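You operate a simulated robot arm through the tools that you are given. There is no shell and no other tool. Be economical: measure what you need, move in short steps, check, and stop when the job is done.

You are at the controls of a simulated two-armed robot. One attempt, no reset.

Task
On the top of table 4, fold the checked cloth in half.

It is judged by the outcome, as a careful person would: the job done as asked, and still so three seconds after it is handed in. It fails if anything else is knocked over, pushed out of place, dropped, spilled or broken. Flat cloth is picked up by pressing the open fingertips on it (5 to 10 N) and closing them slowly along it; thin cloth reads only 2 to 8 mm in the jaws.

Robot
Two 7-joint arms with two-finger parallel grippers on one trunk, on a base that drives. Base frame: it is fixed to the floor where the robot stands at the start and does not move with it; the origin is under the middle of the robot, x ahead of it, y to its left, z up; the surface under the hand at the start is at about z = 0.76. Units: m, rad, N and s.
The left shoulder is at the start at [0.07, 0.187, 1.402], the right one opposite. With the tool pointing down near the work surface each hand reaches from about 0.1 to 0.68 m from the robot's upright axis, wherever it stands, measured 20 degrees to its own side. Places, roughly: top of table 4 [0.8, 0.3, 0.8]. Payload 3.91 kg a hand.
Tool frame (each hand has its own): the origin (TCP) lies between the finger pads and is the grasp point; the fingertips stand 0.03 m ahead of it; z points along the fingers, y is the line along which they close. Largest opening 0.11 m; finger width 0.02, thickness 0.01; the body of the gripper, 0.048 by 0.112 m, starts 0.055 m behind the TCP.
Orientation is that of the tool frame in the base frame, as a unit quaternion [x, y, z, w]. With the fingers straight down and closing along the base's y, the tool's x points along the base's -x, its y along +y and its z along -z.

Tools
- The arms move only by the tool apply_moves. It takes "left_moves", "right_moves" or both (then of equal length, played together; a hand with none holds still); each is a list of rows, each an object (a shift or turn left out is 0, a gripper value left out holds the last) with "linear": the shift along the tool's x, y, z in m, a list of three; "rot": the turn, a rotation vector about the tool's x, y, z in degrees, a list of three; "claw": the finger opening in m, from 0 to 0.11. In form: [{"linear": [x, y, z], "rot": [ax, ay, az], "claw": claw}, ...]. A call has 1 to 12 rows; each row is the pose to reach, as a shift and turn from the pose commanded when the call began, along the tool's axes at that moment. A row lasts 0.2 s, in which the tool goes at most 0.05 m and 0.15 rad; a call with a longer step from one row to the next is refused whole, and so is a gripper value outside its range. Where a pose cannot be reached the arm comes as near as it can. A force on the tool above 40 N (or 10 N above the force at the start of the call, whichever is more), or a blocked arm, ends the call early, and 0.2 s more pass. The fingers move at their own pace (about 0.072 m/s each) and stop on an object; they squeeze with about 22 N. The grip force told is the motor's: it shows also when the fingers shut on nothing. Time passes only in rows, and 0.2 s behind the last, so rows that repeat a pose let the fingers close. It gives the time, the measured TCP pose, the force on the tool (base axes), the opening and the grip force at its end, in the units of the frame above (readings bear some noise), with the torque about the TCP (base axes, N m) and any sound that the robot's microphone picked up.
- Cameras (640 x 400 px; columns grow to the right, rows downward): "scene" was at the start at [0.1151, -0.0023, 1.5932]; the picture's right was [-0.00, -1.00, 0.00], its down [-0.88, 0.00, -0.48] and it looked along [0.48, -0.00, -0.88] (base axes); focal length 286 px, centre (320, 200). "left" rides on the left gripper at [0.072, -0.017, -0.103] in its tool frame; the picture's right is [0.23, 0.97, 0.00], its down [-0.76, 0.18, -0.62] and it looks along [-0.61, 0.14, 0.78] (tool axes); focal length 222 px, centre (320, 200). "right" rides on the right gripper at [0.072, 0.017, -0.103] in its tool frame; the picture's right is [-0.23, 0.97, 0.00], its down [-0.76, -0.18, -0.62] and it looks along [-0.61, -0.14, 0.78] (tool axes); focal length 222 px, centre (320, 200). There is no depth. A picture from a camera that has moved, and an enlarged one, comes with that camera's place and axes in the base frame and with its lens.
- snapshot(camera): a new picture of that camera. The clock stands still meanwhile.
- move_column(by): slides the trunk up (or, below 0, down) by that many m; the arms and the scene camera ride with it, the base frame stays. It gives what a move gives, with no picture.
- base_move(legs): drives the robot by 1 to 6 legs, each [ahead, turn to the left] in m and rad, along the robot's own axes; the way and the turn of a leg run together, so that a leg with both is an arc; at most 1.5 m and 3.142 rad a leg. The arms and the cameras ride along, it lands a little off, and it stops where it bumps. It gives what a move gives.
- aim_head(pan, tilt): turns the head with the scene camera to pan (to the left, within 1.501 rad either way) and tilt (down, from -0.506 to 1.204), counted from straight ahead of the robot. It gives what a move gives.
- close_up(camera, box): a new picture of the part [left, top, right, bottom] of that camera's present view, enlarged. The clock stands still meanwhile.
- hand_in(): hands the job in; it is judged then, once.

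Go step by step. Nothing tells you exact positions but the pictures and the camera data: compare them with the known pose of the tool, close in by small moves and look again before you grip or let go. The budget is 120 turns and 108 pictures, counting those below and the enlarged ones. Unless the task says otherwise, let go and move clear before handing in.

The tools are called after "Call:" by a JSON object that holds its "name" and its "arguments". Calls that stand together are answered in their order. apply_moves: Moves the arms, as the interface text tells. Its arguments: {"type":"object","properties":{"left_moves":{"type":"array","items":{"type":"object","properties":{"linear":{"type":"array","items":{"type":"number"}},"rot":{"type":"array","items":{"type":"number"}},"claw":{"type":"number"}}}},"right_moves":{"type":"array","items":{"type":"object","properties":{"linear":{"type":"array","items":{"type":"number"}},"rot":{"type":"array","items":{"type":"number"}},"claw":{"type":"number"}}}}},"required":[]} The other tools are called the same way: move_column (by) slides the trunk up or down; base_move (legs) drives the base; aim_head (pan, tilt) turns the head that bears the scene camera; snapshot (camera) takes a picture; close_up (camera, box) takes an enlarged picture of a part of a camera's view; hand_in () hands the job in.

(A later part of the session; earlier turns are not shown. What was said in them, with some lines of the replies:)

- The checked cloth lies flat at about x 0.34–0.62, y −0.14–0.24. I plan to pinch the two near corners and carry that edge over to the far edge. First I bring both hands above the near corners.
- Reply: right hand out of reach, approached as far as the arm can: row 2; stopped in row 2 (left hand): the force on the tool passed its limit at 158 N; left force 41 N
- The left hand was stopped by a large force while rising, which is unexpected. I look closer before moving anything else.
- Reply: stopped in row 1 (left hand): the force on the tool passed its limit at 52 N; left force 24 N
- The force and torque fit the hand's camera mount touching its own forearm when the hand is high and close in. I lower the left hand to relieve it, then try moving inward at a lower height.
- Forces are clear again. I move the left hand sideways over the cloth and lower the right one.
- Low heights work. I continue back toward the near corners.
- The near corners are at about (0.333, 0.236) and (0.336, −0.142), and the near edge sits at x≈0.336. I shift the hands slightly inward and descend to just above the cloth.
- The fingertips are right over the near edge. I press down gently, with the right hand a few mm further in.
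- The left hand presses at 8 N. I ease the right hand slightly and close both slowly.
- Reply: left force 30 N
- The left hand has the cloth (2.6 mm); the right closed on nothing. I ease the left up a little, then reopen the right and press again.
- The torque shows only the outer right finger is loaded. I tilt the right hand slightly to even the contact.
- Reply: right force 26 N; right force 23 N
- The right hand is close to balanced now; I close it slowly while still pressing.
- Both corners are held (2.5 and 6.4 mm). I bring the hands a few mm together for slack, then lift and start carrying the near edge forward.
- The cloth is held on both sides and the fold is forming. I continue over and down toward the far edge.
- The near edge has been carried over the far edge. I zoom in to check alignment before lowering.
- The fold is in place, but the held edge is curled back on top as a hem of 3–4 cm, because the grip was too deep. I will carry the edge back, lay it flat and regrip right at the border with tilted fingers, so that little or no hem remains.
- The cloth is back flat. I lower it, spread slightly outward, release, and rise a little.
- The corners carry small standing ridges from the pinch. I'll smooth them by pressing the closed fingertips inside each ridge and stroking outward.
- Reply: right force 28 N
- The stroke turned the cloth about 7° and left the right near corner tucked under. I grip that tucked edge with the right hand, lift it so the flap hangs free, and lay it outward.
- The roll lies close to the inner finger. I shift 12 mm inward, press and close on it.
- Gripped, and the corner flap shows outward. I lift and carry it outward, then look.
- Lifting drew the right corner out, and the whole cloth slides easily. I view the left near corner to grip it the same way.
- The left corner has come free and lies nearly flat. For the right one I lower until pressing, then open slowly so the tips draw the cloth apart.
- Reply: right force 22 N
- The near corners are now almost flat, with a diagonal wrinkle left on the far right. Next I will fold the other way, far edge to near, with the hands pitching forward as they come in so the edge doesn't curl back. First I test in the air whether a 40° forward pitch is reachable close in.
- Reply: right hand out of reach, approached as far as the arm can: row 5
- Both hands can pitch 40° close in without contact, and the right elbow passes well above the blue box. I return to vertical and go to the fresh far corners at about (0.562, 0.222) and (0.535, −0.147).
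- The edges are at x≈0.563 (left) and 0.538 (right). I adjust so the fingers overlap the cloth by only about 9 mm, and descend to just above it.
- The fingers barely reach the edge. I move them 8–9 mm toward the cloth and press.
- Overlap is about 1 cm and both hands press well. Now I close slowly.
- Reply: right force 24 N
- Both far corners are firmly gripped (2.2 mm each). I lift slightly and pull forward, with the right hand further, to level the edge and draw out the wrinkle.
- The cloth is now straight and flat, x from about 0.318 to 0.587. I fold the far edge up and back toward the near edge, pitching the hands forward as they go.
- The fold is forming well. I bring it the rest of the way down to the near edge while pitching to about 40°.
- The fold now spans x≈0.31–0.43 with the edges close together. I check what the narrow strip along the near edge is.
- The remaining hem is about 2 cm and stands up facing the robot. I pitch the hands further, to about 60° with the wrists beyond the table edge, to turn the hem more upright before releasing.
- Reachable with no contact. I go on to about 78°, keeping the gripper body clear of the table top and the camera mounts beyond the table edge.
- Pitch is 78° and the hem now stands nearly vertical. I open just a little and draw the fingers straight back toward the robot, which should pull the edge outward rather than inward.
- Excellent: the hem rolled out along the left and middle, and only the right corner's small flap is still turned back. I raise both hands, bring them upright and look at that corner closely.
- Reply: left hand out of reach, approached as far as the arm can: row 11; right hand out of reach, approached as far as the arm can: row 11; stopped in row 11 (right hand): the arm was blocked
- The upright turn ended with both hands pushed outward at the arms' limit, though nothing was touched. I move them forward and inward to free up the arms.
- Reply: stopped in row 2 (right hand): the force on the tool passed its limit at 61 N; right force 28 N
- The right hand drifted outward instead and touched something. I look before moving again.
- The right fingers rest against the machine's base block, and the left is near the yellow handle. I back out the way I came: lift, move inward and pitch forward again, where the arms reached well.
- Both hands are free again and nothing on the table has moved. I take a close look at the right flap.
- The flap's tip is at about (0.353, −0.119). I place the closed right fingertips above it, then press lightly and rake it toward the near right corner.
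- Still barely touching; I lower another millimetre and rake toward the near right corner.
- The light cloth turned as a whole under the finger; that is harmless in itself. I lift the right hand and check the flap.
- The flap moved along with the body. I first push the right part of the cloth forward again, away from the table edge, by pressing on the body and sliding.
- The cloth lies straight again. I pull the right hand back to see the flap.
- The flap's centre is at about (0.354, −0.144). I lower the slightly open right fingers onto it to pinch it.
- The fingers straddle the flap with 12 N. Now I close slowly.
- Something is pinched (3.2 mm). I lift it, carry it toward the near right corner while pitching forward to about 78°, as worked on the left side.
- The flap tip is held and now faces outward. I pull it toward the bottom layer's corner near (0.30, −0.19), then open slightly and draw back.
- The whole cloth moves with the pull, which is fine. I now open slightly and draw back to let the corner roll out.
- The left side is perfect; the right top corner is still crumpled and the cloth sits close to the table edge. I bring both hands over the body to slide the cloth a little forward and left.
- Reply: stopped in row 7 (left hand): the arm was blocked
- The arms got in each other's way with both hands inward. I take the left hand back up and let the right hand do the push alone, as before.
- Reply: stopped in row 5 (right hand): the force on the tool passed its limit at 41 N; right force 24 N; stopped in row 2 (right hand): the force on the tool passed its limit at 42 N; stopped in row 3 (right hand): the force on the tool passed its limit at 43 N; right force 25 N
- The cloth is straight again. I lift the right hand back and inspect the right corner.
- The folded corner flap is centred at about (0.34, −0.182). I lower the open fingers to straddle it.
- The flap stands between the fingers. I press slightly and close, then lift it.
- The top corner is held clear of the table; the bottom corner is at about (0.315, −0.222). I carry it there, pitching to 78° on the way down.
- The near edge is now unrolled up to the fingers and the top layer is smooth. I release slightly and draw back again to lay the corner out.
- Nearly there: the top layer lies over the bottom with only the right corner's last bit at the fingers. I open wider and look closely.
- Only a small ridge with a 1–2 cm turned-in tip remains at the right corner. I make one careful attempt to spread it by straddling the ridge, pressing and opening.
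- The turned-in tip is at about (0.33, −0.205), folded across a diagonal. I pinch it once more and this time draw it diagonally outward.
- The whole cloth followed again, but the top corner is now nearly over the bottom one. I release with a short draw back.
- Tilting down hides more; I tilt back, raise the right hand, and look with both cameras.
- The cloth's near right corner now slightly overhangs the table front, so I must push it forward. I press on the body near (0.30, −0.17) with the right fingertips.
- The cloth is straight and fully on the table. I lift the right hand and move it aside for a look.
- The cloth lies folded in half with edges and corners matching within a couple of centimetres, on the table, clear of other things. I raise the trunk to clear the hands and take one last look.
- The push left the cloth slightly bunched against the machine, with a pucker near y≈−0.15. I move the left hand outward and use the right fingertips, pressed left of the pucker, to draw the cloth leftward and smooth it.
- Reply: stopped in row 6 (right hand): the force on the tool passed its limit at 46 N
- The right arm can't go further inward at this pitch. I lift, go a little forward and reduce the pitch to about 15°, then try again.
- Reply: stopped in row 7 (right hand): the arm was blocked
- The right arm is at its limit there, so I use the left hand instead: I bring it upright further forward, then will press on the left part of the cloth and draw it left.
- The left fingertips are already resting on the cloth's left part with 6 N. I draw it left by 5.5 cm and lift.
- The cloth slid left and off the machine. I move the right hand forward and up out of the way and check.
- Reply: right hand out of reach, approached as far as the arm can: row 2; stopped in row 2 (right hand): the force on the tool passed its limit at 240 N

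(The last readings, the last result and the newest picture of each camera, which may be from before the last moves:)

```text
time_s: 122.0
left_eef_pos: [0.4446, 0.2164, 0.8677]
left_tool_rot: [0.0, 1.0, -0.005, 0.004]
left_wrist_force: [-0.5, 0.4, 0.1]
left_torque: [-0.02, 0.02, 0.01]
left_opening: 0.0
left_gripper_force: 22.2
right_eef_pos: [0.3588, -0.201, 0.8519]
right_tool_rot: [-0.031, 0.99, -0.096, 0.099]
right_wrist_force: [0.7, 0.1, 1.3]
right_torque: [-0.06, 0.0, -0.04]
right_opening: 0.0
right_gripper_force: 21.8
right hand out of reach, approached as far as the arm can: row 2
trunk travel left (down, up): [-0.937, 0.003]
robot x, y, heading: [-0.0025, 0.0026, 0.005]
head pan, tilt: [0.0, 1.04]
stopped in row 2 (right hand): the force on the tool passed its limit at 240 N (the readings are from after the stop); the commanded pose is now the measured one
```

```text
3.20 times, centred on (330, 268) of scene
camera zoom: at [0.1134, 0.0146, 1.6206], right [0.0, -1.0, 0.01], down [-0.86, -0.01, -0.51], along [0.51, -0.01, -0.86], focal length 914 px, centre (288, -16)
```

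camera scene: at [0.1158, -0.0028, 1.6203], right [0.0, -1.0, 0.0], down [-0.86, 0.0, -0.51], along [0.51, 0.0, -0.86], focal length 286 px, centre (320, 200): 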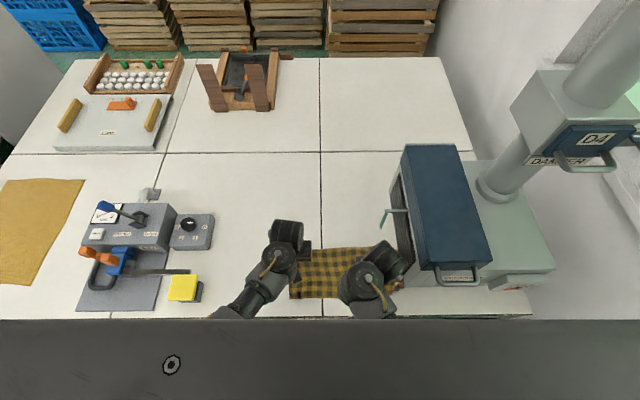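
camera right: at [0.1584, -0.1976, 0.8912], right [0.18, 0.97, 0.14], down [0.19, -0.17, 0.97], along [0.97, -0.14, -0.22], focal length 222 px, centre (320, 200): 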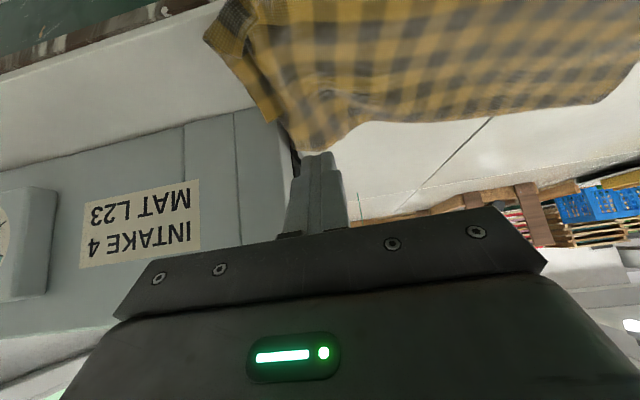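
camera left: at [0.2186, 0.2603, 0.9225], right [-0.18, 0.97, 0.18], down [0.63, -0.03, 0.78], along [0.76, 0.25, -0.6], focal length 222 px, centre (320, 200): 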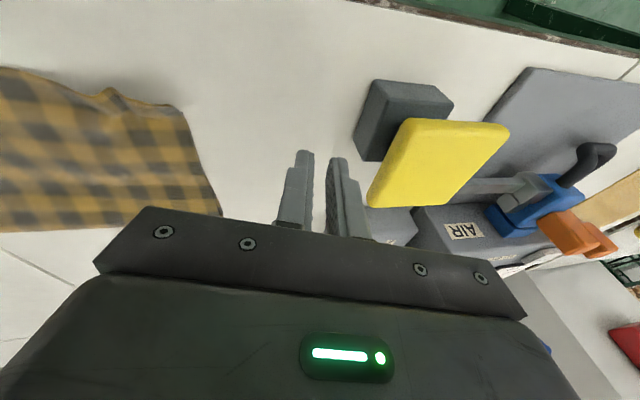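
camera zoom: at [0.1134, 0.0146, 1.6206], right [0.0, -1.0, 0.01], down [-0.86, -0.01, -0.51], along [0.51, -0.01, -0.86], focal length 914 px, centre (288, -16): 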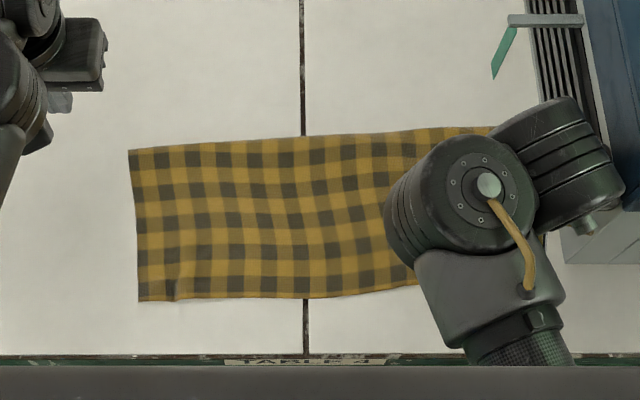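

The right hand drifted outward and knocked its side; it is free now. I back it out along the reachable way, inward and pitched forward.

Call:
{"name": "apply_moves", "arguments": {"right_moves": [{"linear": [0.009, 0.008, -0.012], "rot": [-2.3, -7.1, 1.8]}, {"linear": [0.021, 0.015, -0.02], "rot": [-4.6, -14.2, 3.5]}, {"linear": [0.033, 0.022, -0.024], "rot": [-6.9, -21.3, 5.3]}, {"linear": [0.0446, 0.0295, -0.0252], "rot": [-9.2, -28.3, 7.1]}, {"linear": [0.0446, 0.0295, -0.0252], "rot": [-9.2, -28.3, 7.1]}]}}

Call:
{"name": "snapshot", "arguments": {"camera": "scene"}}

```text
time_s: 122.3
left_eef_pos: [0.4426, 0.2091, 0.8699]
left_tool_rot: [-0.001, 1.0, -0.002, 0.004]
left_wrist_force: [-0.1, 0.1, -0.1]
left_torque: [-0.02, -0.04, -0.01]
left_opening: 0.0001
left_gripper_force: 21.9
right_eef_pos: [0.3598, -0.2008, 0.851]
right_tool_rot: [-0.031, 0.99, -0.084, 0.106]
right_wrist_force: [8.2, 31.1, -0.5]
right_torque: [-1.77, 0.36, -0.61]
right_opening: 0.0
right_gripper_force: 21.9
trunk travel left (down, up): [-0.937, 0.003]
robot x, y, heading: [0.0008, 0.0016, 0.007]
head pan, tilt: [0.0, 1.04]
stopped in row 1 (right hand): the force on the tool passed its limit at 91 N (the readings are from after the stop); the commanded pose is now the measured one
```

```text
1 pictures are left
camera scene: at [0.1138, 0.0031, 1.6202], right [0.0, -1.0, 0.0], down [-0.86, -0.01, -0.51], along [0.51, 0.0, -0.86], focal length 286 px, centre (320, 200)
```

scene: 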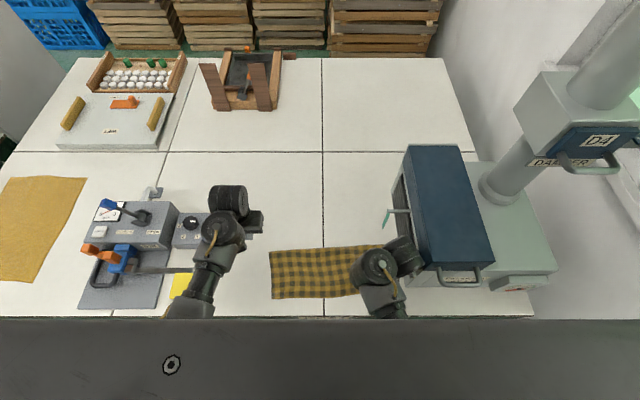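

The gripper body is touching the machine's side wall. I ease straight away from it to the left in small steps.

Call:
{"name": "apply_moves", "arguments": {"right_moves": [{"linear": [0, 0.004, 0]}, {"linear": [0, 0.008, 0]}, {"linear": [0, 0.014, 0]}, {"linear": [0, 0.02, 0]}, {"linear": [0, 0.02, 0]}]}}

```text
time_s: 122.7
left_eef_pos: [0.4426, 0.2104, 0.8697]
left_tool_rot: [0.0, 1.0, -0.001, 0.004]
left_wrist_force: [-0.3, -0.2, 0.0]
left_torque: [0.05, 0.0, -0.01]
left_opening: 0.0
left_gripper_force: 22.5
right_eef_pos: [0.3602, -0.2002, 0.8518]
right_tool_rot: [-0.031, 0.99, -0.087, 0.105]
right_wrist_force: [-1.6, 39.8, 0.7]
right_torque: [-2.4, -0.05, -1.42]
right_opening: 0.0001
right_gripper_force: 22.2
trunk travel left (down, up): [-0.937, 0.003]
robot x, y, heading: [-0.0023, 0.0002, 0.005]
head pan, tilt: [0.0, 1.04]
stopped in row 2 (right hand): the force on the tool passed its limit at 47 N (the readings are from after the stop); the commanded pose is now the measured one
```

The arm can't pull free by itself, so I use the base: a slight turn to the left takes the hand off the wall, then I back away from the table, which also clears both hands from the cloth.

Call:
{"name": "base_move", "arguments": {"legs": [[0, 0.05]]}}

```text
time_s: 123.5
left_eef_pos: [0.4335, 0.2279, 0.8697]
left_tool_rot: [-0.025, 1.0, 0.002, 0.003]
left_wrist_force: [-0.2, 0.8, 0.1]
left_torque: [0.01, 0.03, 0.01]
left_opening: 0.0002
left_gripper_force: 21.8
right_eef_pos: [0.3708, -0.1896, 0.8489]
right_tool_rot: [-0.053, 0.989, -0.085, 0.106]
right_wrist_force: [0.0, -0.1, -0.1]
right_torque: [0.0, 0.0, 0.02]
right_opening: 0.0
right_gripper_force: 21.8
trunk travel left (down, up): [-0.937, 0.003]
robot x, y, heading: [-0.0021, -0.0015, 0.053]
head pan, tilt: [0.0, 1.04]
```

Free of contact. Now I back straight off.

Call:
{"name": "base_move", "arguments": {"legs": [[-0.25, 0.0]]}}

Call:
{"name": "snapshot", "arguments": {"camera": "scene"}}

```text
time_s: 125.3
left_eef_pos: [0.1849, 0.217, 0.8694]
left_tool_rot: [-0.026, 1.0, 0.0, 0.003]
left_wrist_force: [0.0, -0.6, -0.6]
left_torque: [-0.01, 0.0, -0.02]
left_opening: 0.0
left_gripper_force: 21.7
right_eef_pos: [0.1248, -0.2026, 0.8484]
right_tool_rot: [-0.055, 0.989, -0.085, 0.107]
right_wrist_force: [-0.2, 0.8, -0.5]
right_torque: [-0.01, 0.0, -0.01]
right_opening: 0.0001
right_gripper_force: 21.6
trunk travel left (down, up): [-0.937, 0.003]
robot x, y, heading: [-0.2482, -0.0159, 0.056]
head pan, tilt: [0.0, 1.04]
```

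```text
0 pictures are left
camera scene: at [-0.1306, -0.009, 1.62], right [0.06, -1.0, 0.0], down [-0.86, -0.05, -0.51], along [0.5, 0.03, -0.86], focal length 286 px, centre (320, 200)
```

scene: 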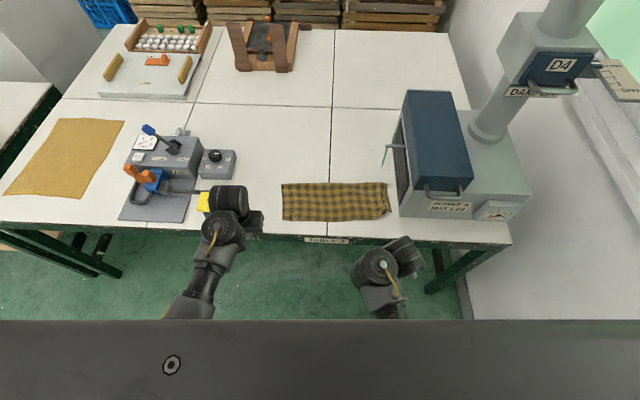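

The cloth lies on table 4 as a neat half-size rectangle. Everything else looks to be standing in place, and both hands are well clear, so I hand it in.

Call:
{"name": "hand_in", "arguments": {}}

```text
The job is handed in.
```

I folded the checked cloth in half on table 4 and handed it in. The edges line up within about 2 cm. The right near corner is less exact than the left and may still have a small turned-in tip or pucker. I did not check it up close after the last smoothing.

While I worked, the right hand hit the machine on the right a few times, once at 240 N. In the last picture neither the machine nor anything else on the table appeared to have moved. The cloth sits a little to the right of where it started and closer to the front edge, fully on the table, and both hands are clear.
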